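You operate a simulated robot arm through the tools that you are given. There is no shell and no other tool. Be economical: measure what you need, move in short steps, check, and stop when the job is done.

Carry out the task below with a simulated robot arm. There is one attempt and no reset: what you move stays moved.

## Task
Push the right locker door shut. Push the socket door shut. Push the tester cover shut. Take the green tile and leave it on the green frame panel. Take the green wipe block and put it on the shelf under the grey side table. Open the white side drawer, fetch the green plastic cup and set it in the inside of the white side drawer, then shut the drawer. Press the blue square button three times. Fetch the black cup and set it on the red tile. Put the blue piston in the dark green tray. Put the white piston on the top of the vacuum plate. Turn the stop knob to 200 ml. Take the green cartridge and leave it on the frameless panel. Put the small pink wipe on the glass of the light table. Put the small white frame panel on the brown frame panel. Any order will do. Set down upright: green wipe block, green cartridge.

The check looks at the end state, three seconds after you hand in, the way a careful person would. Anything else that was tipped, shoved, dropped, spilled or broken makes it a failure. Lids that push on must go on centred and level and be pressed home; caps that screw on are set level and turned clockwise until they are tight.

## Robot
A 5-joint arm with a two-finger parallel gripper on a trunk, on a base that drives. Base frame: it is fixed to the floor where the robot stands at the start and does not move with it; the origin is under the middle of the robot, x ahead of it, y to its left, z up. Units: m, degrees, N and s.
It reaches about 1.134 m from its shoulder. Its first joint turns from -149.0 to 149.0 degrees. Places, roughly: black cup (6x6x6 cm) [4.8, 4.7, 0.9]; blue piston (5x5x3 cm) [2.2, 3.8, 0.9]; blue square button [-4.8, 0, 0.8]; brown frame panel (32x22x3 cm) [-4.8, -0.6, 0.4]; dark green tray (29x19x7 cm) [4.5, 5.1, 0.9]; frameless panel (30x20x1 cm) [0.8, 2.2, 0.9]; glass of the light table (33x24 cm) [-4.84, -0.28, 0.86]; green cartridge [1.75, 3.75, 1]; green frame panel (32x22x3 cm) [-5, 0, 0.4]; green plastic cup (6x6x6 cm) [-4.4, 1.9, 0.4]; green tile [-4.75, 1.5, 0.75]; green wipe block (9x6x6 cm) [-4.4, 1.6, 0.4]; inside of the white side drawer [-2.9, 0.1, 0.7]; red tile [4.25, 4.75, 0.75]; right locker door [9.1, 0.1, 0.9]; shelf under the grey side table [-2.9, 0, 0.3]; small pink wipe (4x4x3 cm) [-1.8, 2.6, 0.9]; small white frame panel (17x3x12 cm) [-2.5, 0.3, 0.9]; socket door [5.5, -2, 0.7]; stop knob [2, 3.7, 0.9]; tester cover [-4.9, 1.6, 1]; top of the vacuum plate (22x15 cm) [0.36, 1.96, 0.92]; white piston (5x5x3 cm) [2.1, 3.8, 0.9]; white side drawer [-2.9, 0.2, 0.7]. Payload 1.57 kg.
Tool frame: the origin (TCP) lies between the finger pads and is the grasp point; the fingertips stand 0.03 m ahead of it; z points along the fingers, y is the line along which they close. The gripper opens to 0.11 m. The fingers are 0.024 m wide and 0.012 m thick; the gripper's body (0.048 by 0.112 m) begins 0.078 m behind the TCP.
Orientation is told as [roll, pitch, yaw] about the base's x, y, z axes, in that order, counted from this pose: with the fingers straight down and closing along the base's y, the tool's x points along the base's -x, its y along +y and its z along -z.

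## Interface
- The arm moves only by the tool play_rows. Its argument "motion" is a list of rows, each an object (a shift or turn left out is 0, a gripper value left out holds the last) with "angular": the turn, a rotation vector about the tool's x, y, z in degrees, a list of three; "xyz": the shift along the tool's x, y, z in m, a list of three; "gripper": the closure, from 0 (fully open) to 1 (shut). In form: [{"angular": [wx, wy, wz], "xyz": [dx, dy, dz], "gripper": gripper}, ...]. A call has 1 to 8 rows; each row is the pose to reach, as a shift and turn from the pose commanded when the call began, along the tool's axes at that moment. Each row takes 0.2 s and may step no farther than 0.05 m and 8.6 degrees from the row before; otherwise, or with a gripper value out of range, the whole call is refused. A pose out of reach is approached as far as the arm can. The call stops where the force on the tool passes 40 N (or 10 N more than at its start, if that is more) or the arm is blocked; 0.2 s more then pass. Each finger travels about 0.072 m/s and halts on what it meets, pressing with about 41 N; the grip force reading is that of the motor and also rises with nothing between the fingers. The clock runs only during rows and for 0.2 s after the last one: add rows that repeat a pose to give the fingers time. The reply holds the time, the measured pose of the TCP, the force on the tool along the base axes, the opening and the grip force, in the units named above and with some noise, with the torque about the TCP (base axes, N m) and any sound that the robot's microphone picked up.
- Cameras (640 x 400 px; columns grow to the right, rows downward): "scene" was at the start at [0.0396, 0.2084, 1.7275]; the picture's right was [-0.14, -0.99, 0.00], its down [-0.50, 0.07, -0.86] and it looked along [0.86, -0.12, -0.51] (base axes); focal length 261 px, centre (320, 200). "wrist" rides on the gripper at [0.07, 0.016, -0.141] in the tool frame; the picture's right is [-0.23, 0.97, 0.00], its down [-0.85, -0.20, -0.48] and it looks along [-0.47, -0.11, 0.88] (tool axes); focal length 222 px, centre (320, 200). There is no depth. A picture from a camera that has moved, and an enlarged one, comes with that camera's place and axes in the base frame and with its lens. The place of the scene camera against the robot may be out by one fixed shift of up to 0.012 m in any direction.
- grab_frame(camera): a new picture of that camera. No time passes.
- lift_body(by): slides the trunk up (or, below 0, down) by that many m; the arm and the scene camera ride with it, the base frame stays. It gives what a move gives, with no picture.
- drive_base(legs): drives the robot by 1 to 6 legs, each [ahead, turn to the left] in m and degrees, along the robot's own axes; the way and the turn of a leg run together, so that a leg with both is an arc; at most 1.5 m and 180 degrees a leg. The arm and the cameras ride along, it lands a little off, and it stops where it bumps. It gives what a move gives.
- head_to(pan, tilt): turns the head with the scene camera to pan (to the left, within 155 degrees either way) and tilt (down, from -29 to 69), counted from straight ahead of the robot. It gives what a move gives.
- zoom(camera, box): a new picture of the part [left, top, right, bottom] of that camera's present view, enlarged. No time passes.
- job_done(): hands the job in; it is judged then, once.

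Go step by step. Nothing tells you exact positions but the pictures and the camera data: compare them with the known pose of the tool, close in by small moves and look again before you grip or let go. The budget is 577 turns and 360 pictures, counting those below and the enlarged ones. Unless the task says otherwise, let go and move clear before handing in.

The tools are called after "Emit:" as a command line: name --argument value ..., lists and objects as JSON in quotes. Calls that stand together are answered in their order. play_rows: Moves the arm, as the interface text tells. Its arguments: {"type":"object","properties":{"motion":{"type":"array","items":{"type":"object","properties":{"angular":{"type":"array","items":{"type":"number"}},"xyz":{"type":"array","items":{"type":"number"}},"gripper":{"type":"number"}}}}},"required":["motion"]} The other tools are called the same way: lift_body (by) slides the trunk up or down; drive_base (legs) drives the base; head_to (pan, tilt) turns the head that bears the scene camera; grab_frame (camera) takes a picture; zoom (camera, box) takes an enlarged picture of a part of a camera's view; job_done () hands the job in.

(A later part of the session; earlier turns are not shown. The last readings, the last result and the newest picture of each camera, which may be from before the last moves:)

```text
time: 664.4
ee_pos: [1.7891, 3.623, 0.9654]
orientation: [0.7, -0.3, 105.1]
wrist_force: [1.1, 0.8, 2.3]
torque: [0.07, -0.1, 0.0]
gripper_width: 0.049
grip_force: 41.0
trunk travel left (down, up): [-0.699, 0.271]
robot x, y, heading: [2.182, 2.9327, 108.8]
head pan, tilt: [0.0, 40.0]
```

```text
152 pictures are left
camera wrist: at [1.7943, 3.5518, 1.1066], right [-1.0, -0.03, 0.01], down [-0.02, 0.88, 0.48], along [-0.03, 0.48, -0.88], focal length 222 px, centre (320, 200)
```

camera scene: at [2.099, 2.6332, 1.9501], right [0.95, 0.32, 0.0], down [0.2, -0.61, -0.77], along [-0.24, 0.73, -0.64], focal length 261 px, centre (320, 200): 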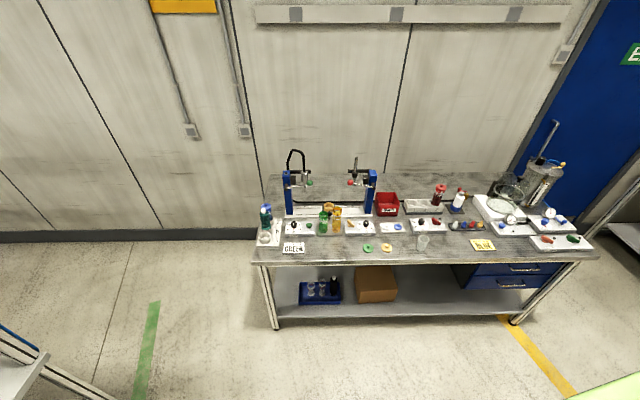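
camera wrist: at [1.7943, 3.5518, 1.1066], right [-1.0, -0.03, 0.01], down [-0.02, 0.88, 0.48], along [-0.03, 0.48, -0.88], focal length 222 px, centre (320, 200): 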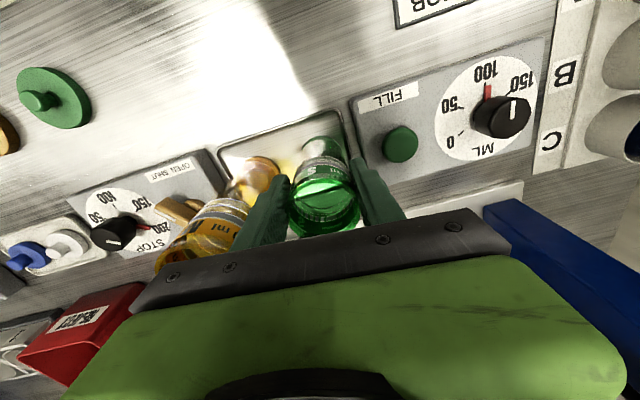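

Cartridge held. Raise, retract and drive toward the bonding bench.

Emit:
lift_body --by 0.27

Emit:
play_rows --motion '[{"xyz": [0.045, 0, 0]}, {"xyz": [0.09, 0, 0]}, {"xyz": [0.135, 0, 0]}]'

Emit:
drive_base --legs '[[-0.6, 0], [0, 111], [1.4, 0]]'

Emit:
head_to --pan -60 --tilt 35

Emit:
grab_frame --camera "scene"

```text
time: 667.1
ee_pos: [1.7882, 3.6247, 1.2349]
orientation: [0.8, -0.3, 105.1]
wrist_force: [-0.7, -0.4, -0.1]
torque: [0.01, 0.03, -0.06]
gripper_width: 0.0485
grip_force: 40.8
trunk travel left (down, up): [-0.969, 0.001]
robot x, y, heading: [2.1815, 2.9338, 108.7]
head pan, tilt: [0.0, 40.0]
```

```text
time: 667.9
ee_pos: [1.8232, 3.494, 1.2366]
orientation: [0.8, -0.3, 105.1]
wrist_force: [0.0, 0.5, -0.4]
torque: [0.0, 0.0, -0.01]
gripper_width: 0.0485
grip_force: 41.0
trunk travel left (down, up): [-0.969, 0.001]
robot x, y, heading: [2.1804, 2.9322, 108.7]
head pan, tilt: [0.0, 40.0]
```

```text
time: 682.5
ee_pos: [0.9756, 0.8761, 1.2351]
orientation: [0.7, -0.2, -140.9]
wrist_force: [0.6, -0.5, -0.5]
torque: [0.0, -0.04, -0.01]
gripper_width: 0.048
grip_force: 41.4
trunk travel left (down, up): [-0.969, 0.001]
robot x, y, heading: [1.3423, 1.4325, -137.0]
head pan, tilt: [0.0, 40.0]
```

```text
time: 683.8
ee_pos: [0.9745, 0.8774, 1.2359]
orientation: [0.8, -0.3, -140.9]
wrist_force: [0.3, 0.7, -0.6]
torque: [-0.03, 0.0, -0.01]
gripper_width: 0.0481
grip_force: 40.9
trunk travel left (down, up): [-0.969, 0.001]
robot x, y, heading: [1.3448, 1.4319, -137.0]
head pan, tilt: [-60.0, 35.0]
```

```text
151 pictures are left
camera scene: at [1.4063, 1.3679, 1.9583], right [0.29, 0.96, 0.0], down [0.55, -0.17, -0.82], along [-0.78, 0.24, -0.57], focal length 261 px, centre (320, 200)
```

scene: 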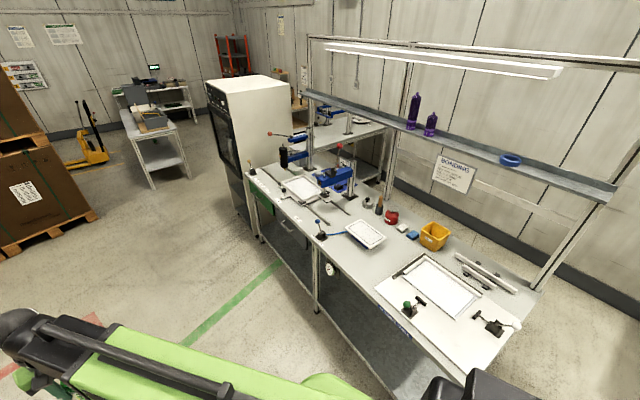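

Emit:
zoom --camera "scene" --box '[320, 180, 540, 350]'

```text
2.35 times, centred on (430, 265) of scene
camera zoom: at [1.4063, 1.3679, 1.9583], right [0.29, 0.96, 0.0], down [0.55, -0.17, -0.82], along [-0.78, 0.24, -0.57], focal length 615 px, centre (61, 47)
```

zoom: 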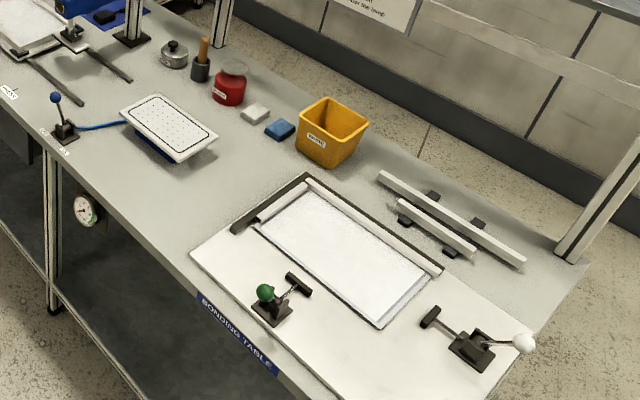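

The frameless panel lies in the bonding fixture at about (0.815, 2.17); the vacuum plate at (0.40, 1.95). I turn to face the bench.

Emit:
drive_base --legs '[[0, -43], [0.26, 0], [0, -68]]'

Emit:
head_to --pan 0 --tilt 50

Emit:
grab_frame --camera "scene"

Emit:
grab_frame --camera "wrist"

```text
time: 690.6
ee_pos: [0.6783, 1.9557, 1.2337]
orientation: [0.8, -0.2, 109.7]
wrist_force: [-0.7, -0.4, -0.6]
torque: [-0.02, -0.02, -0.03]
gripper_width: 0.0477
grip_force: 40.8
trunk travel left (down, up): [-0.969, 0.001]
robot x, y, heading: [1.1085, 1.4351, 113.8]
head pan, tilt: [-60.0, 35.0]
```

```text
time: 691.9
ee_pos: [0.6777, 1.9543, 1.236]
orientation: [0.8, -0.3, 109.7]
wrist_force: [0.4, -0.1, -0.7]
torque: [0.02, -0.01, -0.01]
gripper_width: 0.0477
grip_force: 41.0
trunk travel left (down, up): [-0.969, 0.001]
robot x, y, heading: [1.1083, 1.4363, 113.7]
head pan, tilt: [0.0, 50.0]
```

```text
149 pictures are left
camera scene: at [0.9388, 1.3958, 1.9366], right [0.92, 0.4, 0.0], down [0.31, -0.7, -0.64], along [-0.26, 0.59, -0.77], focal length 261 px, centre (320, 200)
```

scene: 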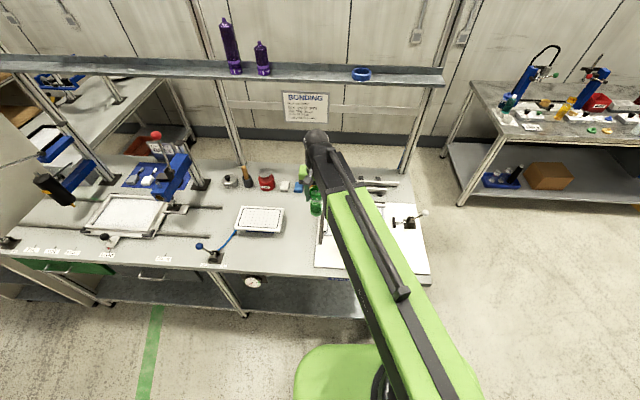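

```text
148 pictures are left
camera wrist: at [0.689, 1.8821, 1.3764], right [-0.99, -0.11, 0.01], down [-0.09, 0.87, 0.48], along [-0.07, 0.48, -0.88], focal length 222 px, centre (320, 200)
```

wrist: 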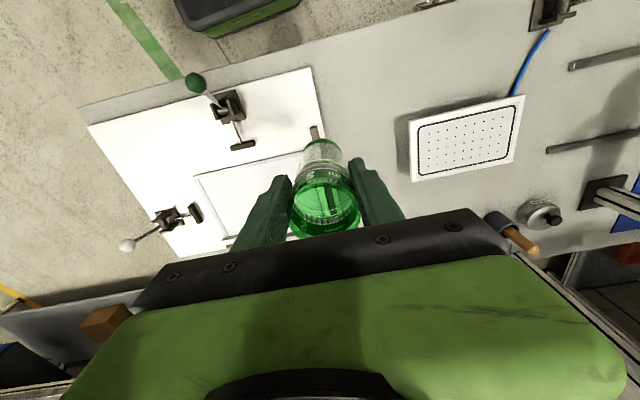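

Carry the cartridge over the panel's centre.

Emit:
play_rows --motion '[{"xyz": [-0.03, -0.039, 0]}, {"xyz": [-0.06, -0.078, 0]}, {"xyz": [-0.092, -0.117, 0]}, {"xyz": [-0.123, -0.156, 0]}, {"xyz": [-0.154, -0.195, 0]}, {"xyz": [-0.154, -0.195, 0]}]'

Emit:
lift_body --by -0.15

Emit:
grab_frame --camera "wrist"

Emit:
zoom --camera "scene" --box '[260, 130, 450, 290]'

```text
refused: row 3 steps farther than a row can; nothing moved
```

```text
time: 693.6
ee_pos: [0.6797, 1.9532, 1.0851]
orientation: [0.7, -0.3, 109.6]
wrist_force: [0.5, 0.0, -1.3]
torque: [0.01, -0.02, 0.01]
gripper_width: 0.0481
grip_force: 41.2
trunk travel left (down, up): [-0.819, 0.151]
robot x, y, heading: [1.1085, 1.4304, 113.9]
head pan, tilt: [0.0, 50.0]
```

```text
147 pictures are left
camera wrist: at [0.6891, 1.882, 1.2265], right [-0.99, -0.11, 0.01], down [-0.09, 0.87, 0.48], along [-0.07, 0.48, -0.88], focal length 222 px, centre (320, 200)
```

wrist: 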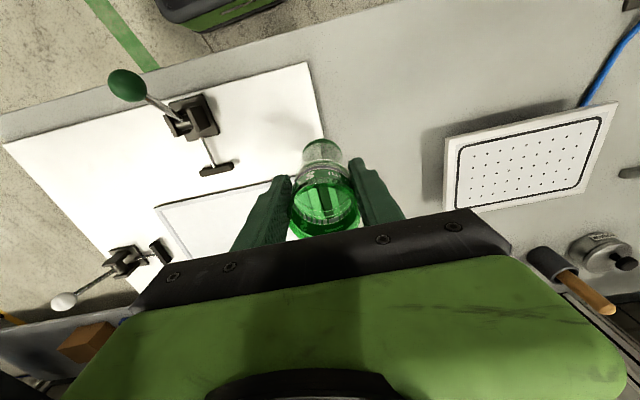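

```text
2.50 times, centred on (355, 210) of scene
camera zoom: at [0.939, 1.3956, 1.7866], right [0.91, 0.4, 0.0], down [0.31, -0.7, -0.64], along [-0.26, 0.59, -0.77], focal length 654 px, centre (232, 175)
```

zoom: 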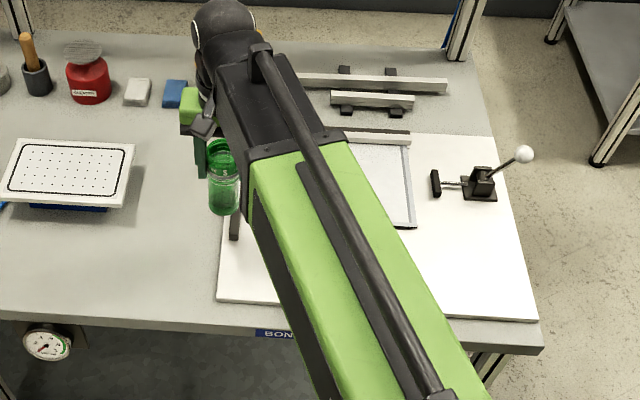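

Raise again a bit and move with smaller steps.

Emit:
lift_body --by 0.1

Emit:
play_rows --motion '[{"xyz": [-0.0257, -0.0325, 0]}, {"xyz": [-0.0513, -0.065, 0]}, {"xyz": [-0.077, -0.0975, 0]}, {"xyz": [-0.1027, -0.13, 0]}, {"xyz": [-0.1283, -0.1625, 0]}, {"xyz": [-0.154, -0.195, 0]}, {"xyz": [-0.154, -0.195, 0]}]'

Emit:
grab_frame --camera "wrist"

Emit:
zoom --camera "scene" --box '[260, 130, 450, 290]'

```text
time: 695.0
ee_pos: [0.6792, 1.9546, 1.1858]
orientation: [0.7, -0.4, 109.7]
wrist_force: [-0.3, 0.7, 0.1]
torque: [-0.06, 0.03, 0.01]
gripper_width: 0.0475
grip_force: 40.9
trunk travel left (down, up): [-0.919, 0.051]
robot x, y, heading: [1.1099, 1.4356, 113.7]
head pan, tilt: [0.0, 50.0]
```

```text
time: 696.5
ee_pos: [0.8081, 2.1693, 1.185]
orientation: [0.8, -0.3, 109.7]
wrist_force: [0.0, 0.5, -0.5]
torque: [0.01, -0.02, 0.0]
gripper_width: 0.0475
grip_force: 41.1
out of reach, approached as far as the arm can: row 4
trunk travel left (down, up): [-0.919, 0.051]
robot x, y, heading: [1.1087, 1.4338, 113.9]
head pan, tilt: [0.0, 50.0]
```

```text
145 pictures are left
camera wrist: at [0.82, 2.0984, 1.3266], right [-0.99, -0.11, 0.01], down [-0.09, 0.87, 0.48], along [-0.07, 0.48, -0.88], focal length 222 px, centre (320, 200)
```

wrist: 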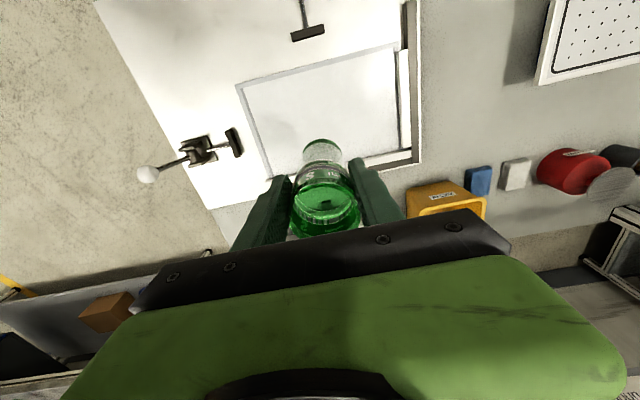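

```text
2.50 times, centred on (355, 210) of scene
camera zoom: at [0.9388, 1.3951, 1.8865], right [0.91, 0.4, 0.0], down [0.31, -0.7, -0.64], along [-0.26, 0.59, -0.77], focal length 654 px, centre (232, 175)
```

zoom: 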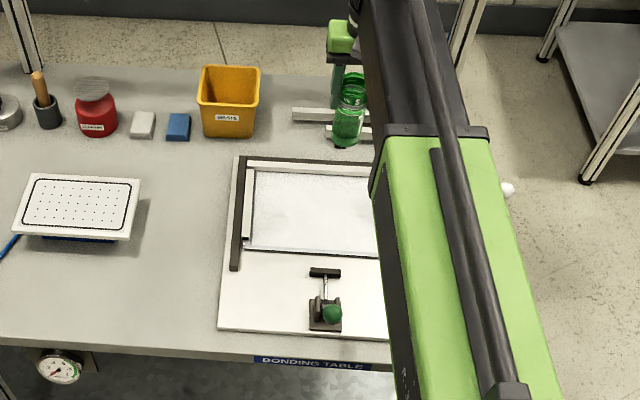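

The cartridge is right over the panel's middle. Lower to contact.

Emit:
lift_body --by -0.17

Emit:
lift_body --by -0.015

Emit:
lift_body --by -0.012

Emit:
grab_frame --camera "wrist"

```text
time: 698.5
ee_pos: [0.8091, 2.1706, 1.0147]
orientation: [0.7, -0.3, 109.8]
wrist_force: [-0.3, 0.3, -0.3]
torque: [-0.03, 0.0, 0.0]
gripper_width: 0.0478
grip_force: 40.7
trunk travel left (down, up): [-0.749, 0.221]
robot x, y, heading: [1.1035, 1.4356, 113.7]
head pan, tilt: [0.0, 50.0]
```

```text
time: 699.1
ee_pos: [0.8089, 2.1709, 0.9999]
orientation: [0.7, -0.3, 109.7]
wrist_force: [0.9, -1.0, -0.7]
torque: [-0.02, 0.0, 0.01]
gripper_width: 0.0475
grip_force: 41.0
trunk travel left (down, up): [-0.734, 0.236]
robot x, y, heading: [1.112, 1.4341, 113.8]
head pan, tilt: [0.0, 50.0]
```

```text
time: 699.7
ee_pos: [0.8096, 2.1711, 0.9886]
orientation: [0.7, -0.2, 109.7]
wrist_force: [-0.3, 0.2, -0.2]
torque: [-0.02, 0.02, 0.03]
gripper_width: 0.0477
grip_force: 41.3
trunk travel left (down, up): [-0.722, 0.248]
robot x, y, heading: [1.1068, 1.4357, 113.7]
head pan, tilt: [0.0, 50.0]
```

```text
143 pictures are left
camera wrist: at [0.8198, 2.0985, 1.1295], right [-0.99, -0.11, 0.01], down [-0.09, 0.87, 0.48], along [-0.07, 0.48, -0.88], focal length 222 px, centre (320, 200)
```

wrist: 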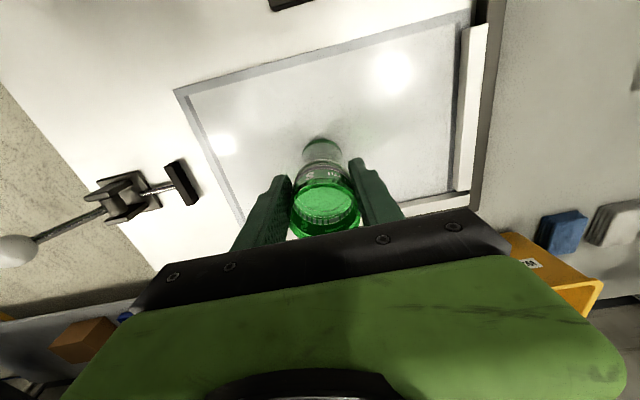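

Close to the surface; lower in small steps.

Emit:
lift_body --by -0.008

Emit:
lift_body --by -0.006

Emit:
lift_body --by -0.005

```text
time: 700.3
ee_pos: [0.8092, 2.1696, 0.9819]
orientation: [0.7, -0.5, 109.7]
wrist_force: [-1.7, 3.5, 21.0]
torque: [0.9, 0.01, 0.07]
gripper_width: 0.0478
grip_force: 40.7
trunk travel left (down, up): [-0.714, 0.256]
robot x, y, heading: [1.1085, 1.4317, 113.8]
head pan, tilt: [0.0, 50.0]
```

```text
time: 700.8
ee_pos: [0.8096, 2.1685, 0.977]
orientation: [0.7, -0.3, 109.7]
wrist_force: [-1.7, -1.6, 26.8]
torque: [0.14, -0.19, 0.01]
gripper_width: 0.0478
grip_force: 40.3
trunk travel left (down, up): [-0.708, 0.262]
robot x, y, heading: [1.1084, 1.4342, 113.7]
head pan, tilt: [0.0, 50.0]
```

```text
time: 701.4
ee_pos: [0.8099, 2.168, 0.9711]
orientation: [0.7, -0.5, 109.8]
wrist_force: [-0.3, -4.0, 26.2]
torque: [0.29, 0.1, 0.05]
gripper_width: 0.0477
grip_force: 40.9
trunk travel left (down, up): [-0.703, 0.267]
robot x, y, heading: [1.1088, 1.4287, 113.7]
head pan, tilt: [0.0, 50.0]
```

It stands on the panel. Release and rise.

Emit:
play_rows --motion '[{"gripper": 0.35}, {"gripper": 0.35}, {"gripper": 0.35}]'

Emit:
lift_body --by 0.26

Emit:
grab_frame --camera "wrist"

```text
time: 702.2
ee_pos: [0.8087, 2.1711, 0.9698]
orientation: [0.7, -0.3, 109.7]
wrist_force: [0.1, 0.3, -0.5]
torque: [-0.03, 0.01, -0.01]
gripper_width: 0.0716
grip_force: 0.0
trunk travel left (down, up): [-0.703, 0.267]
robot x, y, heading: [1.1069, 1.4351, 113.9]
head pan, tilt: [0.0, 50.0]
```

```text
time: 704.8
ee_pos: [0.8095, 2.1708, 1.2296]
orientation: [0.7, -0.3, 109.7]
wrist_force: [0.3, -0.3, -0.1]
torque: [0.03, 0.01, -0.03]
gripper_width: 0.0714
grip_force: 0.1
trunk travel left (down, up): [-0.963, 0.007]
robot x, y, heading: [1.1084, 1.4322, 113.9]
head pan, tilt: [0.0, 50.0]
```

```text
142 pictures are left
camera wrist: at [0.8198, 2.0985, 1.3704], right [-0.99, -0.11, 0.01], down [-0.09, 0.87, 0.48], along [-0.07, 0.48, -0.88], focal length 222 px, centre (320, 200)
```

wrist: 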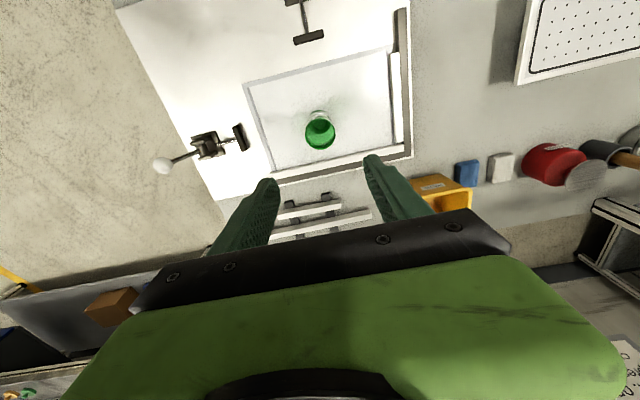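

The cartridge stands upright on the panel. Back to the filling bench for the white piston.

Emit:
play_rows --motion '[{"xyz": [0.045, 0, 0]}, {"xyz": [0.09, 0, 0]}, {"xyz": [0.135, 0, 0]}, {"xyz": [0.165, 0, 0]}]'

Emit:
drive_base --legs '[[-0.3, 0], [0, -60], [1.3, 0], [0.6, 0], [0, 56], [0.3, 0]]'

Emit:
grab_frame --camera "wrist"

```text
time: 705.8
ee_pos: [0.8664, 2.0164, 1.2305]
orientation: [0.7, -0.3, 109.7]
wrist_force: [0.2, -0.5, 1.0]
torque: [-0.01, 0.03, 0.04]
gripper_width: 0.0715
grip_force: 0.1
trunk travel left (down, up): [-0.963, 0.007]
robot x, y, heading: [1.1089, 1.4346, 113.8]
head pan, tilt: [0.0, 50.0]
```

```text
time: 723.7
ee_pos: [1.8509, 3.5965, 1.2293]
orientation: [0.8, -0.3, 110.8]
wrist_force: [-0.3, 0.0, -0.1]
torque: [-0.02, -0.01, 0.01]
gripper_width: 0.0714
grip_force: 0.1
trunk travel left (down, up): [-0.963, 0.007]
robot x, y, heading: [2.1104, 3.0152, 115.3]
head pan, tilt: [0.0, 50.0]
```

```text
141 pictures are left
camera wrist: at [1.863, 3.5244, 1.3704], right [-0.99, -0.14, 0.01], down [-0.11, 0.87, 0.48], along [-0.08, 0.47, -0.88], focal length 222 px, centre (320, 200)
```

wrist: 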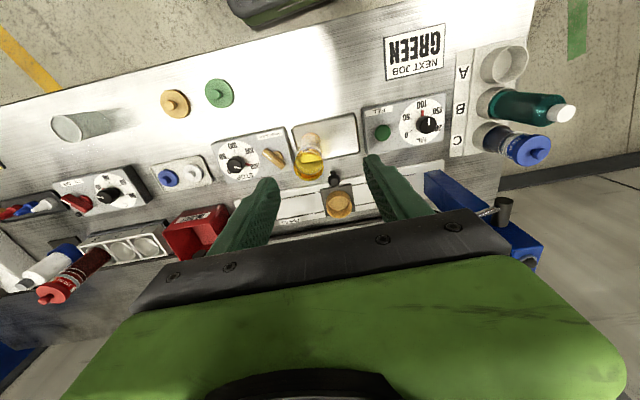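

White piston at about (2.12, 3.757); I move above it, clear of the press post.

Emit:
play_rows --motion '[{"xyz": [-0.0077, -0.0448, 0], "gripper": 0.5}, {"xyz": [-0.0153, -0.0896, 0]}, {"xyz": [-0.023, -0.1344, 0]}, {"xyz": [-0.0307, -0.1792, 0]}, {"xyz": [-0.0384, -0.224, 0]}, {"xyz": [-0.046, -0.2688, 0]}, {"xyz": [-0.0537, -0.3135, 0]}, {"xyz": [-0.0537, -0.3135, 0]}]'

Emit:
lift_body --by -0.15

Emit:
grab_frame --camera "wrist"

```text
time: 725.5
ee_pos: [2.1236, 3.7569, 1.2289]
orientation: [0.7, -0.4, 111.0]
wrist_force: [0.4, -0.8, 0.4]
torque: [0.0, -0.02, -0.03]
gripper_width: 0.0552
grip_force: 0.0
out of reach, approached as far as the arm can: row 4, 5, 6, 7, 8
trunk travel left (down, up): [-0.963, 0.007]
robot x, y, heading: [2.1067, 3.017, 114.8]
head pan, tilt: [0.0, 50.0]
```

```text
time: 727.3
ee_pos: [2.1256, 3.7563, 1.0795]
orientation: [0.7, -0.4, 111.0]
wrist_force: [0.4, 0.6, 0.6]
torque: [0.01, 0.0, 0.03]
gripper_width: 0.0553
grip_force: 0.0
trunk travel left (down, up): [-0.813, 0.157]
robot x, y, heading: [2.106, 3.0165, 115.1]
head pan, tilt: [0.0, 50.0]
```

```text
140 pictures are left
camera wrist: at [2.137, 3.6843, 1.2206], right [-0.99, -0.14, 0.01], down [-0.11, 0.87, 0.48], along [-0.08, 0.47, -0.88], focal length 222 px, centre (320, 200)
```

wrist: 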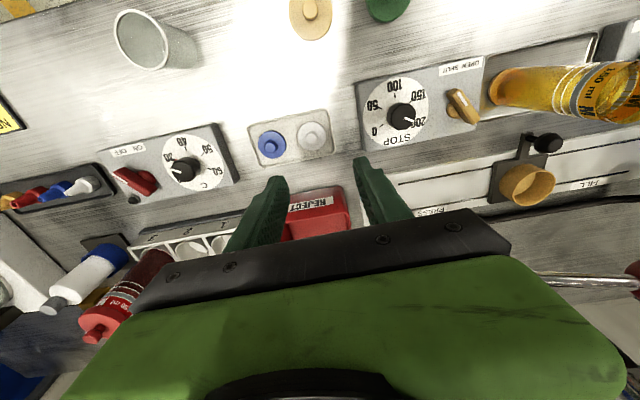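

White piston is nearly under the tool: shift 6 mm and lower.

Emit:
play_rows --motion '[{"xyz": [-0.003, -0.006, 0]}, {"xyz": [-0.003, -0.006, 0]}]'

Emit:
lift_body --by -0.14

Emit:
grab_frame --camera "wrist"

```text
time: 727.9
ee_pos: [2.1304, 3.7616, 1.0804]
orientation: [0.7, -0.3, 110.8]
wrist_force: [-0.1, 0.6, 0.3]
torque: [-0.02, -0.01, 0.0]
gripper_width: 0.0549
grip_force: 0.0
trunk travel left (down, up): [-0.813, 0.157]
robot x, y, heading: [2.1035, 3.0172, 115.1]
head pan, tilt: [0.0, 50.0]
```

```text
time: 729.5
ee_pos: [2.1289, 3.7619, 0.9398]
orientation: [0.7, -0.3, 110.9]
wrist_force: [0.1, -0.9, 0.0]
torque: [-0.02, 0.0, 0.0]
gripper_width: 0.0548
grip_force: 0.0
trunk travel left (down, up): [-0.673, 0.297]
robot x, y, heading: [2.1073, 3.0194, 114.8]
head pan, tilt: [0.0, 50.0]
```

```text
139 pictures are left
camera wrist: at [2.1419, 3.6895, 1.0806], right [-0.99, -0.14, 0.01], down [-0.11, 0.87, 0.48], along [-0.08, 0.47, -0.88], focal length 222 px, centre (320, 200)
```

wrist: 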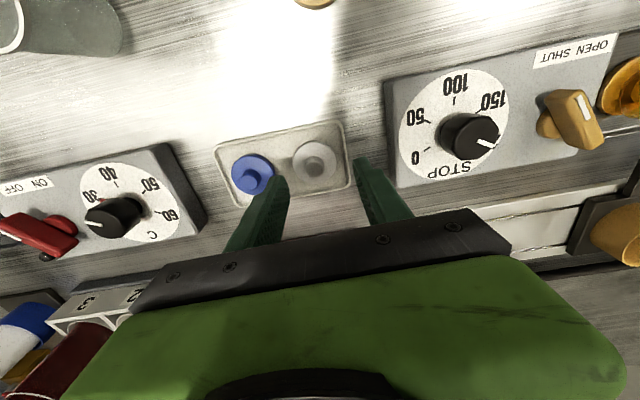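

Narrow the opening to 3.5 cm so only the stem is taken, then lower until the tips touch the disc.

Emit:
play_rows --motion '[{"gripper": 0.66}, {"gripper": 0.66}]'

Emit:
lift_body --by -0.025

Emit:
grab_frame --camera "wrist"

```text
time: 730.1
ee_pos: [2.1298, 3.7619, 0.9403]
orientation: [0.8, -0.3, 110.8]
wrist_force: [0.3, -1.0, -0.2]
torque: [0.04, 0.01, 0.0]
gripper_width: 0.0372
grip_force: 0.1
trunk travel left (down, up): [-0.673, 0.297]
robot x, y, heading: [2.1078, 3.0182, 115.0]
head pan, tilt: [0.0, 50.0]
```

```text
time: 730.9
ee_pos: [2.129, 3.7622, 0.9153]
orientation: [0.8, -0.3, 111.0]
wrist_force: [0.1, 0.8, -0.1]
torque: [-0.02, 0.0, 0.01]
gripper_width: 0.0373
grip_force: 0.1
trunk travel left (down, up): [-0.648, 0.322]
robot x, y, heading: [2.1043, 3.0211, 115.1]
head pan, tilt: [0.0, 50.0]
```

```text
138 pictures are left
camera wrist: at [2.1418, 3.6895, 1.0555], right [-0.99, -0.14, 0.01], down [-0.11, 0.87, 0.48], along [-0.08, 0.47, -0.88], focal length 222 px, centre (320, 200)
```

wrist: 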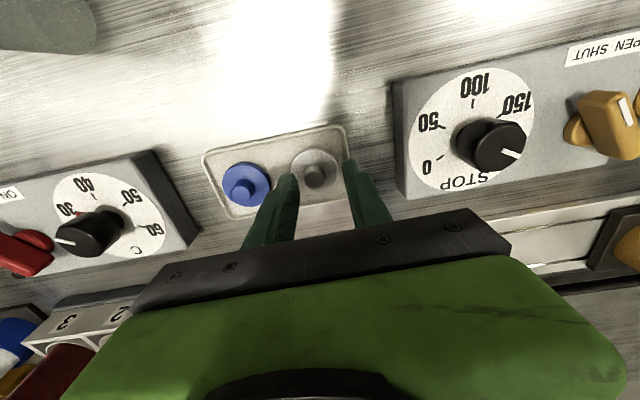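

Emit:
lift_body --by -0.014

Emit:
grab_frame --camera "wrist"

```text
time: 731.5
ee_pos: [2.1301, 3.761, 0.9009]
orientation: [0.7, -0.3, 110.8]
wrist_force: [0.1, 0.4, 1.1]
torque: [0.0, 0.01, 0.0]
gripper_width: 0.0374
grip_force: 0.1
trunk travel left (down, up): [-0.634, 0.336]
robot x, y, heading: [2.1093, 3.0163, 115.2]
head pan, tilt: [0.0, 50.0]
```

```text
137 pictures are left
camera wrist: at [2.1418, 3.6895, 1.0415], right [-0.99, -0.14, 0.01], down [-0.11, 0.87, 0.48], along [-0.08, 0.47, -0.88], focal length 222 px, centre (320, 200)
```

wrist: 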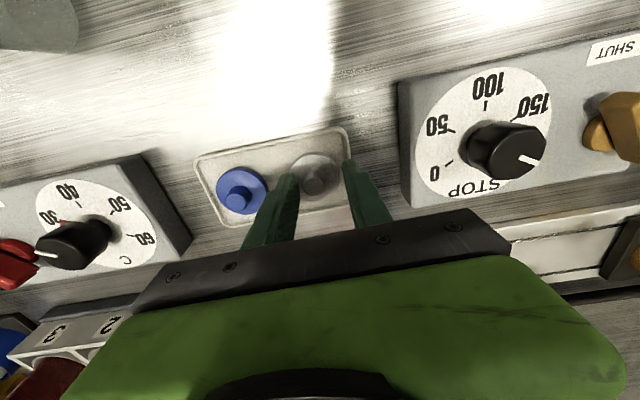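

Close on the stem.

Emit:
play_rows --motion '[{"gripper": 1}, {"gripper": 1}, {"gripper": 1}]'

Emit:
lift_body --by 0.06

Emit:
grab_frame --camera "wrist"

```text
time: 732.3
ee_pos: [2.1295, 3.7609, 0.9022]
orientation: [0.7, -0.3, 110.9]
wrist_force: [0.2, -0.9, 2.5]
torque: [0.02, -0.02, 0.03]
gripper_width: 0.0137
grip_force: 29.9
trunk travel left (down, up): [-0.634, 0.336]
robot x, y, heading: [2.1079, 3.0201, 115.0]
head pan, tilt: [0.0, 50.0]
```

```text
time: 733.3
ee_pos: [2.129, 3.7615, 0.9614]
orientation: [0.8, -0.2, 111.0]
wrist_force: [-0.3, 1.1, -0.5]
torque: [0.0, 0.0, -0.04]
gripper_width: 0.0132
grip_force: 29.9
trunk travel left (down, up): [-0.694, 0.276]
robot x, y, heading: [2.1084, 3.015, 115.3]
head pan, tilt: [0.0, 50.0]
```

```text
136 pictures are left
camera wrist: at [2.1418, 3.6896, 1.1015], right [-0.99, -0.14, 0.01], down [-0.11, 0.87, 0.48], along [-0.08, 0.47, -0.88], focal length 222 px, centre (320, 200)
```

wrist: 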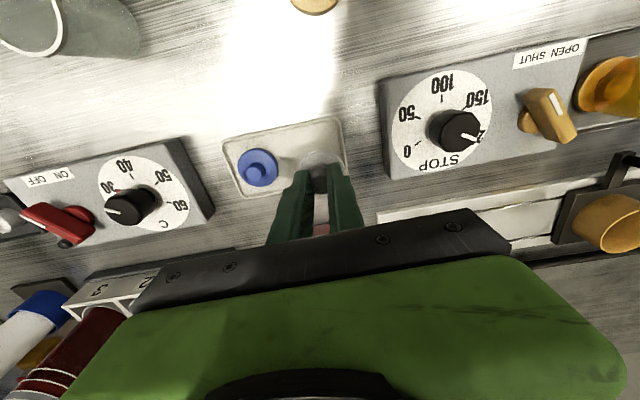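

Emit:
lift_body --by 0.27

Emit:
zoom --camera "wrist" --box '[240, 100, 400, 240]'

```text
time: 736.0
ee_pos: [2.1303, 3.7614, 1.2306]
orientation: [0.7, -0.3, 110.8]
wrist_force: [-0.6, 0.2, 0.3]
torque: [0.03, 0.01, 0.0]
gripper_width: 0.0133
grip_force: 29.5
trunk travel left (down, up): [-0.964, 0.006]
robot x, y, heading: [2.1045, 3.0198, 115.2]
head pan, tilt: [0.0, 50.0]
```

```text
2.86 times, centred on (320, 170) of wrist
camera zoom: at [2.1418, 3.6895, 1.3714], right [-0.99, -0.14, 0.01], down [-0.11, 0.87, 0.48], along [-0.08, 0.47, -0.88], focal length 635 px, centre (320, 286)
```

zoom: 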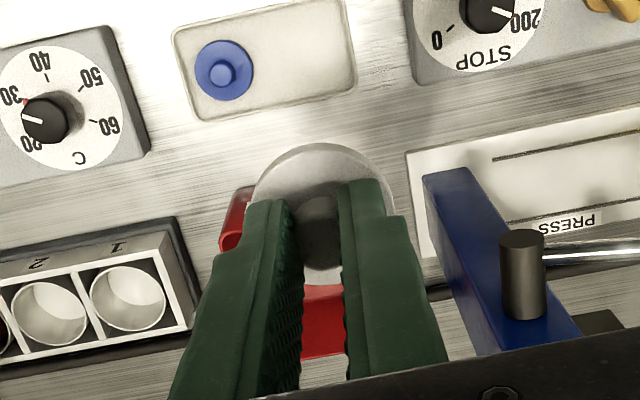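

White piston held. Carry it to the vacuum plate.

Emit:
play_rows --motion '[{"xyz": [0.045, 0, 0]}, {"xyz": [0.09, 0, 0]}, {"xyz": [0.13, 0, 0]}]'

Emit:
drive_base --legs '[[-0.6, 0], [0, 104], [1.4, 0], [0.72, 0], [0, -105]]'

Emit:
grab_frame --camera "wrist"

Emit:
grab_frame --camera "scene"

```text
time: 736.8
ee_pos: [2.1749, 3.6369, 1.2304]
orientation: [0.8, -0.4, 111.0]
wrist_force: [0.1, -0.9, 1.0]
torque: [0.01, 0.03, -0.02]
gripper_width: 0.0133
grip_force: 30.0
out of reach, approached as far as the arm can: row 3
trunk travel left (down, up): [-0.964, 0.006]
robot x, y, heading: [2.1054, 3.0166, 115.2]
head pan, tilt: [0.0, 50.0]
```

```text
time: 759.1
ee_pos: [0.7415, 1.7999, 1.2323]
orientation: [0.6, -0.4, 108.1]
wrist_force: [-0.2, -0.7, 0.5]
torque: [0.03, -0.03, 0.01]
gripper_width: 0.0158
grip_force: 31.2
trunk travel left (down, up): [-0.964, 0.006]
robot x, y, heading: [0.6965, 1.2079, 112.7]
head pan, tilt: [0.0, 50.0]
```

```text
134 pictures are left
camera wrist: at [0.7504, 1.7272, 1.3725], right [-1.0, -0.09, 0.01], down [-0.07, 0.87, 0.48], along [-0.05, 0.48, -0.88], focal length 222 px, centre (320, 200)
```

wrist: 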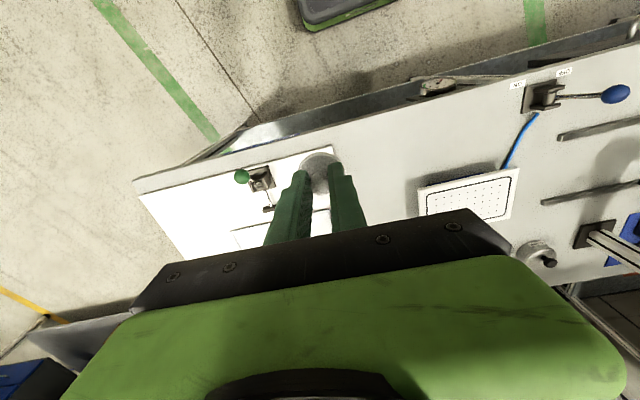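

```text
133 pictures are left
camera scene: at [0.5224, 1.1673, 1.9313], right [0.92, 0.39, 0.0], down [0.3, -0.71, -0.64], along [-0.25, 0.59, -0.77], focal length 261 px, centre (320, 200)
```

scene: 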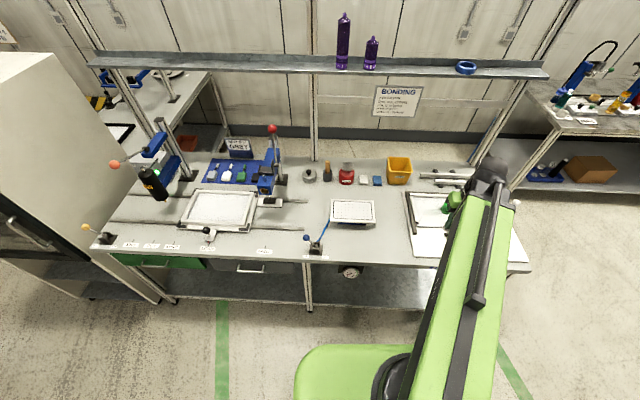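

Vacuum plate at about (0.373, 1.945). Move over it.

Emit:
play_rows --motion '[{"xyz": [-0.0315, 0.0381, 0]}, {"xyz": [-0.063, 0.0763, 0]}, {"xyz": [-0.0946, 0.1144, 0]}, {"xyz": [-0.1261, 0.1526, 0]}, {"xyz": [-0.1577, 0.1907, 0]}, {"xyz": [-0.1892, 0.2289, 0]}, {"xyz": [-0.2208, 0.267, 0]}, {"xyz": [-0.2523, 0.3052, 0]}]'

Emit:
lift_body --by -0.17

Emit:
grab_frame --camera "wrist"

```text
time: 760.9
ee_pos: [0.3764, 1.9449, 1.23]
orientation: [0.7, -0.2, 108.2]
wrist_force: [0.4, -0.7, -0.2]
torque: [-0.01, 0.0, -0.01]
gripper_width: 0.0157
grip_force: 31.5
out of reach, approached as far as the arm can: row 3, 4, 5, 6, 7, 8
trunk travel left (down, up): [-0.964, 0.006]
robot x, y, heading: [0.6983, 1.2038, 112.7]
head pan, tilt: [0.0, 50.0]
```

```text
time: 762.8
ee_pos: [0.3779, 1.9443, 1.0616]
orientation: [0.7, -0.3, 108.1]
wrist_force: [-0.8, -0.8, 0.6]
torque: [0.0, 0.01, 0.02]
gripper_width: 0.0157
grip_force: 31.2
trunk travel left (down, up): [-0.794, 0.176]
robot x, y, heading: [0.6953, 1.2024, 112.5]
head pan, tilt: [0.0, 50.0]
```

```text
132 pictures are left
camera wrist: at [0.3866, 1.8721, 1.2016], right [-1.0, -0.09, 0.01], down [-0.07, 0.87, 0.48], along [-0.05, 0.48, -0.88], focal length 222 px, centre (320, 200)
```

wrist: 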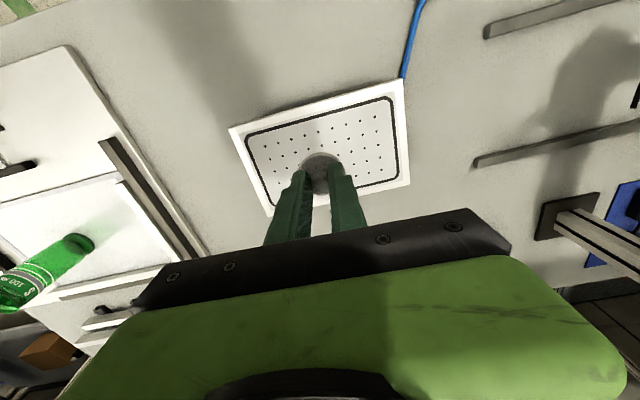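

Centred. Lower to contact.

Emit:
lift_body --by -0.08

Emit:
lift_body --by -0.01

Emit:
lift_body --by -0.007

Emit:
grab_frame --camera "wrist"

```text
time: 764.0
ee_pos: [0.3772, 1.9455, 0.9811]
orientation: [0.7, -0.3, 108.2]
wrist_force: [0.3, 0.2, -0.1]
torque: [0.0, -0.01, 0.01]
gripper_width: 0.0153
grip_force: 31.1
trunk travel left (down, up): [-0.714, 0.256]
robot x, y, heading: [0.694, 1.2068, 112.4]
head pan, tilt: [0.0, 50.0]
```

```text
time: 764.6
ee_pos: [0.3779, 1.946, 0.9701]
orientation: [0.7, -0.3, 108.2]
wrist_force: [0.0, 0.6, 0.0]
torque: [-0.01, 0.06, 0.01]
gripper_width: 0.0158
grip_force: 31.3
trunk travel left (down, up): [-0.704, 0.266]
robot x, y, heading: [0.6948, 1.2054, 112.8]
head pan, tilt: [0.0, 50.0]
```

```text
time: 765.1
ee_pos: [0.3778, 1.9444, 0.9634]
orientation: [0.7, -0.3, 108.1]
wrist_force: [0.0, 0.4, 0.0]
torque: [-0.01, 0.01, -0.02]
gripper_width: 0.0157
grip_force: 31.0
trunk travel left (down, up): [-0.697, 0.273]
robot x, y, heading: [0.6954, 1.2096, 112.5]
head pan, tilt: [0.0, 50.0]
```

```text
131 pictures are left
camera wrist: at [0.3866, 1.8721, 1.1045], right [-1.0, -0.09, 0.01], down [-0.07, 0.87, 0.48], along [-0.05, 0.48, -0.88], focal length 222 px, centre (320, 200)
```

wrist: 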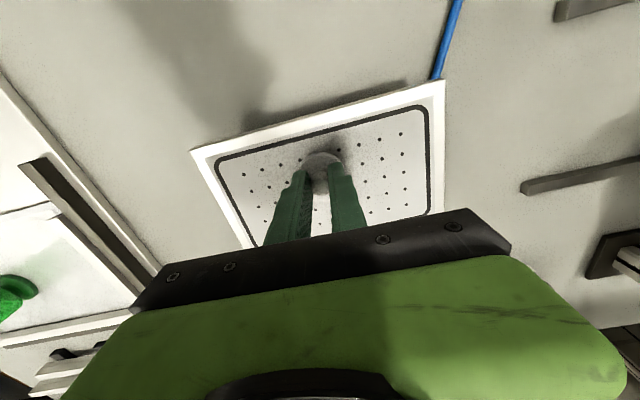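

Emit:
lift_body --by -0.005

Emit:
lift_body --by -0.005

Emit:
lift_body --by -0.004

```text
time: 765.7
ee_pos: [0.3783, 1.945, 0.9598]
orientation: [0.7, -0.4, 108.1]
wrist_force: [-1.9, 3.4, 12.2]
torque: [0.22, 0.05, 0.0]
gripper_width: 0.0156
grip_force: 31.0
trunk travel left (down, up): [-0.692, 0.278]
robot x, y, heading: [0.694, 1.2062, 112.8]
head pan, tilt: [0.0, 50.0]
```

```text
time: 766.2
ee_pos: [0.3786, 1.9433, 0.9549]
orientation: [0.7, -0.2, 108.1]
wrist_force: [-1.8, 1.4, 20.0]
torque: [0.14, 0.02, 0.01]
gripper_width: 0.0156
grip_force: 31.4
trunk travel left (down, up): [-0.687, 0.283]
robot x, y, heading: [0.6974, 1.2045, 112.7]
head pan, tilt: [0.0, 50.0]
```

```text
time: 766.6
ee_pos: [0.3779, 1.9426, 0.9541]
orientation: [0.8, -0.5, 108.2]
wrist_force: [0.3, -0.7, 28.2]
torque: [0.06, -0.06, 0.03]
gripper_width: 0.0158
grip_force: 32.1
trunk travel left (down, up): [-0.684, 0.286]
robot x, y, heading: [0.6968, 1.2037, 112.7]
head pan, tilt: [0.0, 50.0]
stopped: the force on the tool passed its limit at 45 N (the readings are from after the stop); the commanded pose is now the measured one
```

Contact; release and rise.

Emit:
play_rows --motion '[{"gripper": 0.55}, {"gripper": 0.55}, {"gripper": 0.55}]'

Emit:
lift_body --by 0.28

Emit:
zoom --camera "wrist" --box '[220, 60, 420, 220]'

```text
time: 767.4
ee_pos: [0.3771, 1.9448, 0.9512]
orientation: [0.8, -0.2, 108.1]
wrist_force: [0.1, 0.1, -0.6]
torque: [-0.07, -0.01, 0.0]
gripper_width: 0.0494
grip_force: 0.1
trunk travel left (down, up): [-0.684, 0.286]
robot x, y, heading: [0.6951, 1.2058, 112.4]
head pan, tilt: [0.0, 50.0]
```

```text
time: 770.3
ee_pos: [0.3782, 1.9437, 1.231]
orientation: [0.7, -0.3, 108.1]
wrist_force: [-0.2, 0.4, -0.8]
torque: [0.0, -0.02, 0.03]
gripper_width: 0.0496
grip_force: 0.1
trunk travel left (down, up): [-0.964, 0.006]
robot x, y, heading: [0.6952, 1.2067, 112.7]
head pan, tilt: [0.0, 50.0]
```

```text
2.50 times, centred on (320, 140) of wrist
camera zoom: at [0.3864, 1.8722, 1.3719], right [-1.0, -0.09, 0.01], down [-0.07, 0.87, 0.48], along [-0.05, 0.48, -0.88], focal length 555 px, centre (320, 350)
```

zoom: 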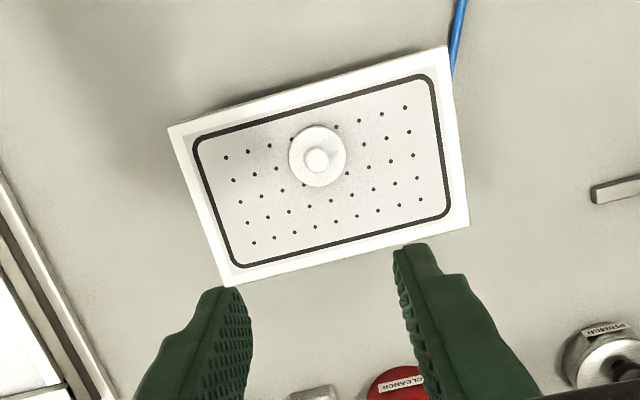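

White piston stands on the plate. Back for the blue piston.

Emit:
play_rows --motion '[{"xyz": [0.045, 0, 0]}, {"xyz": [0.09, 0, 0]}, {"xyz": [0.135, 0, 0]}, {"xyz": [0.16, 0, 0]}]'

Emit:
drive_base --legs '[[-0.15, 0], [0, -82], [1.2, 0], [0, 35], [1.2, 0], [0, 46]]'

Emit:
drive_base --legs '[[0.25, 0]]'

Emit:
grab_frame --camera "wrist"

```text
time: 771.3
ee_pos: [0.4291, 1.7913, 1.2309]
orientation: [0.7, -0.3, 108.2]
wrist_force: [0.4, 0.8, 0.0]
torque: [0.01, -0.03, -0.01]
gripper_width: 0.0496
grip_force: 0.1
trunk travel left (down, up): [-0.964, 0.006]
robot x, y, heading: [0.6917, 1.2058, 112.5]
head pan, tilt: [0.0, 50.0]
```

```text
time: 791.1
ee_pos: [1.936, 3.3795, 1.2299]
orientation: [0.6, -0.3, 107.7]
wrist_force: [-0.1, 1.3, -0.5]
torque: [-0.01, -0.09, 0.0]
gripper_width: 0.0495
grip_force: 0.0
trunk travel left (down, up): [-0.964, 0.006]
robot x, y, heading: [2.1793, 2.7835, 111.3]
head pan, tilt: [0.0, 50.0]
```

```text
time: 792.9
ee_pos: [1.849, 3.6167, 1.2301]
orientation: [0.8, -0.3, 107.3]
wrist_force: [0.2, 0.7, -0.6]
torque: [-0.06, -0.01, 0.0]
gripper_width: 0.0497
grip_force: 0.3
trunk travel left (down, up): [-0.964, 0.006]
robot x, y, heading: [2.0899, 3.0196, 111.4]
head pan, tilt: [0.0, 50.0]
```

```text
129 pictures are left
camera wrist: at [1.8566, 3.5443, 1.3712], right [-1.0, -0.08, 0.01], down [-0.06, 0.88, 0.48], along [-0.05, 0.48, -0.88], focal length 222 px, centre (320, 200)
```

wrist: 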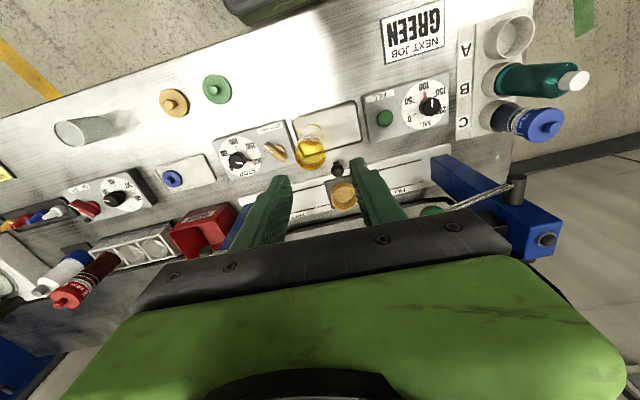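

Blue piston at about (2.185, 3.78). Move over it.

Emit:
play_rows --motion '[{"xyz": [-0.007, -0.0462, 0]}, {"xyz": [-0.0139, -0.0923, 0]}, {"xyz": [-0.0209, -0.1385, 0]}, {"xyz": [-0.0278, -0.1847, 0]}, {"xyz": [-0.0348, -0.2308, 0]}, {"xyz": [-0.0418, -0.277, 0]}, {"xyz": [-0.0487, -0.3231, 0]}, {"xyz": [-0.0557, -0.3693, 0]}]'

Emit:
lift_body --by -0.27

Emit:
grab_frame --camera "wrist"

```text
time: 794.7
ee_pos: [2.1809, 3.7807, 1.2305]
orientation: [0.7, -0.3, 107.4]
wrist_force: [-0.1, 0.2, 0.2]
torque: [-0.01, -0.03, 0.05]
gripper_width: 0.0496
grip_force: 0.1
out of reach, approached as far as the arm can: row 1, 2, 3, 4, 5, 6, 7, 8
trunk travel left (down, up): [-0.964, 0.006]
robot x, y, heading: [2.0864, 3.0191, 111.4]
head pan, tilt: [0.0, 50.0]
```

```text
time: 797.5
ee_pos: [2.1795, 3.7797, 0.9612]
orientation: [0.8, -0.3, 107.5]
wrist_force: [0.5, 0.4, 0.2]
torque: [-0.01, 0.03, 0.0]
gripper_width: 0.0495
grip_force: 0.1
trunk travel left (down, up): [-0.694, 0.276]
robot x, y, heading: [2.084, 3.0185, 111.4]
head pan, tilt: [0.0, 50.0]
```

```text
128 pictures are left
camera wrist: at [2.1878, 3.7074, 1.102], right [-1.0, -0.08, 0.01], down [-0.06, 0.87, 0.48], along [-0.05, 0.48, -0.88], focal length 222 px, centre (320, 200)
```

wrist: 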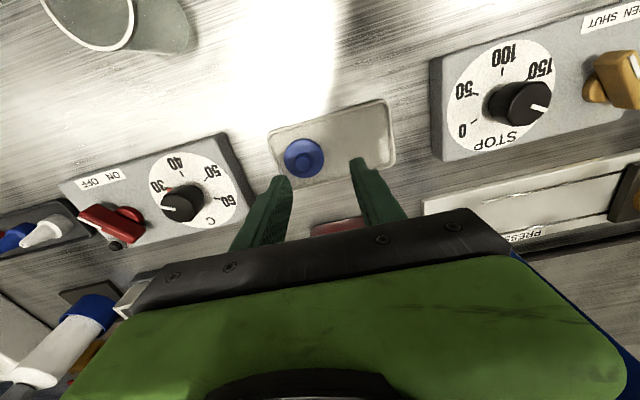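

Shift 1.4 cm, narrow and lower.

Emit:
play_rows --motion '[{"xyz": [0.004, -0.0138, 0], "gripper": 0.64}, {"xyz": [0.004, -0.0138, 0]}, {"xyz": [0.004, -0.0138, 0]}]'

Emit:
lift_body --by -0.058

Emit:
grab_frame --camera "wrist"

```text
time: 798.3
ee_pos: [2.1935, 3.7804, 0.9614]
orientation: [0.8, -0.4, 107.5]
wrist_force: [0.3, -0.3, 0.6]
torque: [0.0, 0.02, 0.01]
gripper_width: 0.0396
grip_force: 0.1
trunk travel left (down, up): [-0.694, 0.276]
robot x, y, heading: [2.0892, 3.0164, 111.3]
head pan, tilt: [0.0, 50.0]
```

```text
time: 799.2
ee_pos: [2.1942, 3.7806, 0.9032]
orientation: [0.8, -0.3, 107.5]
wrist_force: [-0.1, 1.1, -0.1]
torque: [0.02, -0.02, -0.02]
gripper_width: 0.0396
grip_force: 0.1
trunk travel left (down, up): [-0.636, 0.334]
robot x, y, heading: [2.0873, 3.0138, 111.4]
head pan, tilt: [0.0, 50.0]
```

```text
127 pictures are left
camera wrist: at [2.202, 3.7081, 1.044], right [-1.0, -0.08, 0.01], down [-0.06, 0.87, 0.48], along [-0.05, 0.48, -0.88], focal length 222 px, centre (320, 200)
```

wrist: 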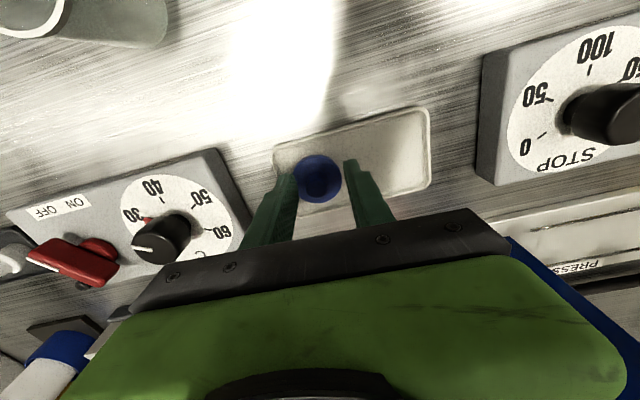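

Emit:
lift_body --by -0.003

Emit:
play_rows --motion '[{"gripper": 1}, {"gripper": 1}, {"gripper": 1}]'

Emit:
lift_body --by 0.33

Emit:
zoom --camera "wrist" --box '[240, 100, 400, 240]'

```text
time: 799.8
ee_pos: [2.194, 3.781, 0.9004]
orientation: [0.7, -0.2, 107.4]
wrist_force: [-0.4, -0.4, -0.4]
torque: [0.01, 0.02, 0.03]
gripper_width: 0.0398
grip_force: 0.1
trunk travel left (down, up): [-0.633, 0.337]
robot x, y, heading: [2.0871, 3.0178, 111.3]
head pan, tilt: [0.0, 50.0]
```

```text
time: 800.6
ee_pos: [2.1942, 3.7812, 0.9018]
orientation: [0.8, -0.4, 107.4]
wrist_force: [-0.8, 0.0, 2.2]
torque: [0.03, 0.02, 0.0]
gripper_width: 0.0135
grip_force: 29.8
trunk travel left (down, up): [-0.633, 0.337]
robot x, y, heading: [2.0865, 3.0167, 111.3]
head pan, tilt: [0.0, 50.0]
```

```text
time: 803.8
ee_pos: [2.1943, 3.7817, 1.2293]
orientation: [0.7, -0.3, 107.4]
wrist_force: [0.3, -0.4, -0.3]
torque: [0.0, 0.0, -0.03]
gripper_width: 0.0132
grip_force: 30.1
trunk travel left (down, up): [-0.963, 0.007]
robot x, y, heading: [2.0866, 3.0177, 111.1]
head pan, tilt: [0.0, 50.0]
```

```text
2.86 times, centred on (320, 170) of wrist
camera zoom: at [2.202, 3.7082, 1.3709], right [-1.0, -0.08, 0.01], down [-0.06, 0.87, 0.48], along [-0.05, 0.48, -0.88], focal length 635 px, centre (320, 286)
```

zoom: 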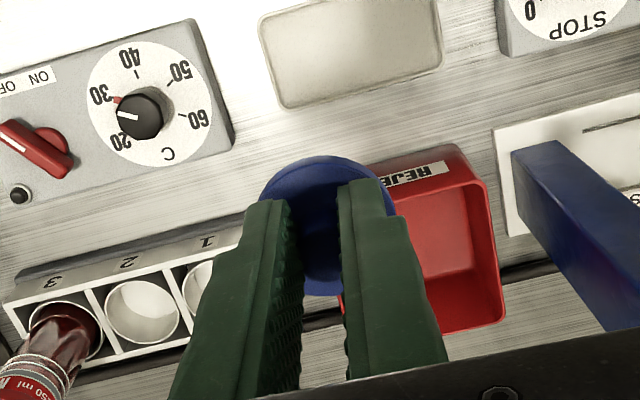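

Blue piston held. I drive toward the test bench and look from halfway.

Emit:
play_rows --motion '[{"xyz": [0.045, 0, 0]}, {"xyz": [0.09, 0, 0]}, {"xyz": [0.135, 0, 0]}]'

Emit:
drive_base --legs '[[-0.5, 0], [0, -75], [1.4, 0]]'

Emit:
head_to --pan 10 --tilt 35

Emit:
grab_frame --camera "scene"

```text
time: 804.6
ee_pos: [2.2317, 3.6498, 1.2309]
orientation: [0.8, -0.3, 107.5]
wrist_force: [-0.3, -0.4, -0.5]
torque: [0.0, -0.01, -0.01]
gripper_width: 0.0132
grip_force: 29.8
trunk travel left (down, up): [-0.963, 0.007]
robot x, y, heading: [2.0886, 3.0202, 111.4]
head pan, tilt: [0.0, 50.0]
```

```text
time: 817.5
ee_pos: [4.0651, 3.3896, 1.2312]
orientation: [0.8, -0.3, 31.7]
wrist_force: [0.5, 0.9, -0.7]
torque: [-0.02, 0.01, 0.03]
gripper_width: 0.0155
grip_force: 31.5
trunk travel left (down, up): [-0.963, 0.007]
robot x, y, heading: [3.4093, 3.3719, 35.5]
head pan, tilt: [0.0, 50.0]
```

```text
time: 818.2
ee_pos: [4.0643, 3.39, 1.2295]
orientation: [0.8, -0.3, 31.8]
wrist_force: [0.5, -0.1, 0.1]
torque: [0.0, -0.01, -0.02]
gripper_width: 0.0157
grip_force: 31.0
trunk travel left (down, up): [-0.963, 0.007]
robot x, y, heading: [3.4123, 3.3723, 35.5]
head pan, tilt: [10.0, 35.0]
```

```text
125 pictures are left
camera scene: at [3.3385, 3.5485, 1.9527], right [0.71, -0.7, 0.0], down [-0.4, -0.41, -0.82], along [0.57, 0.58, -0.57], focal length 261 px, centre (320, 200)
```

scene: 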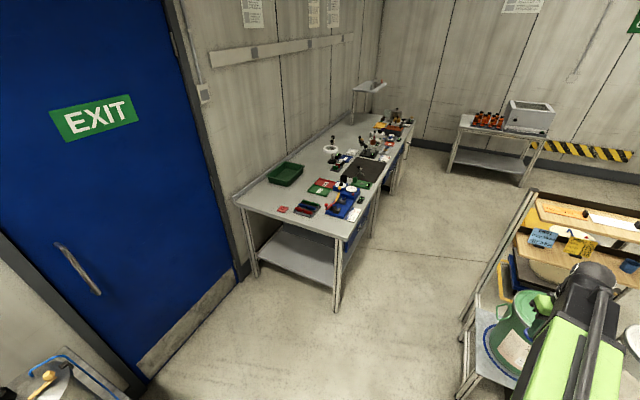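

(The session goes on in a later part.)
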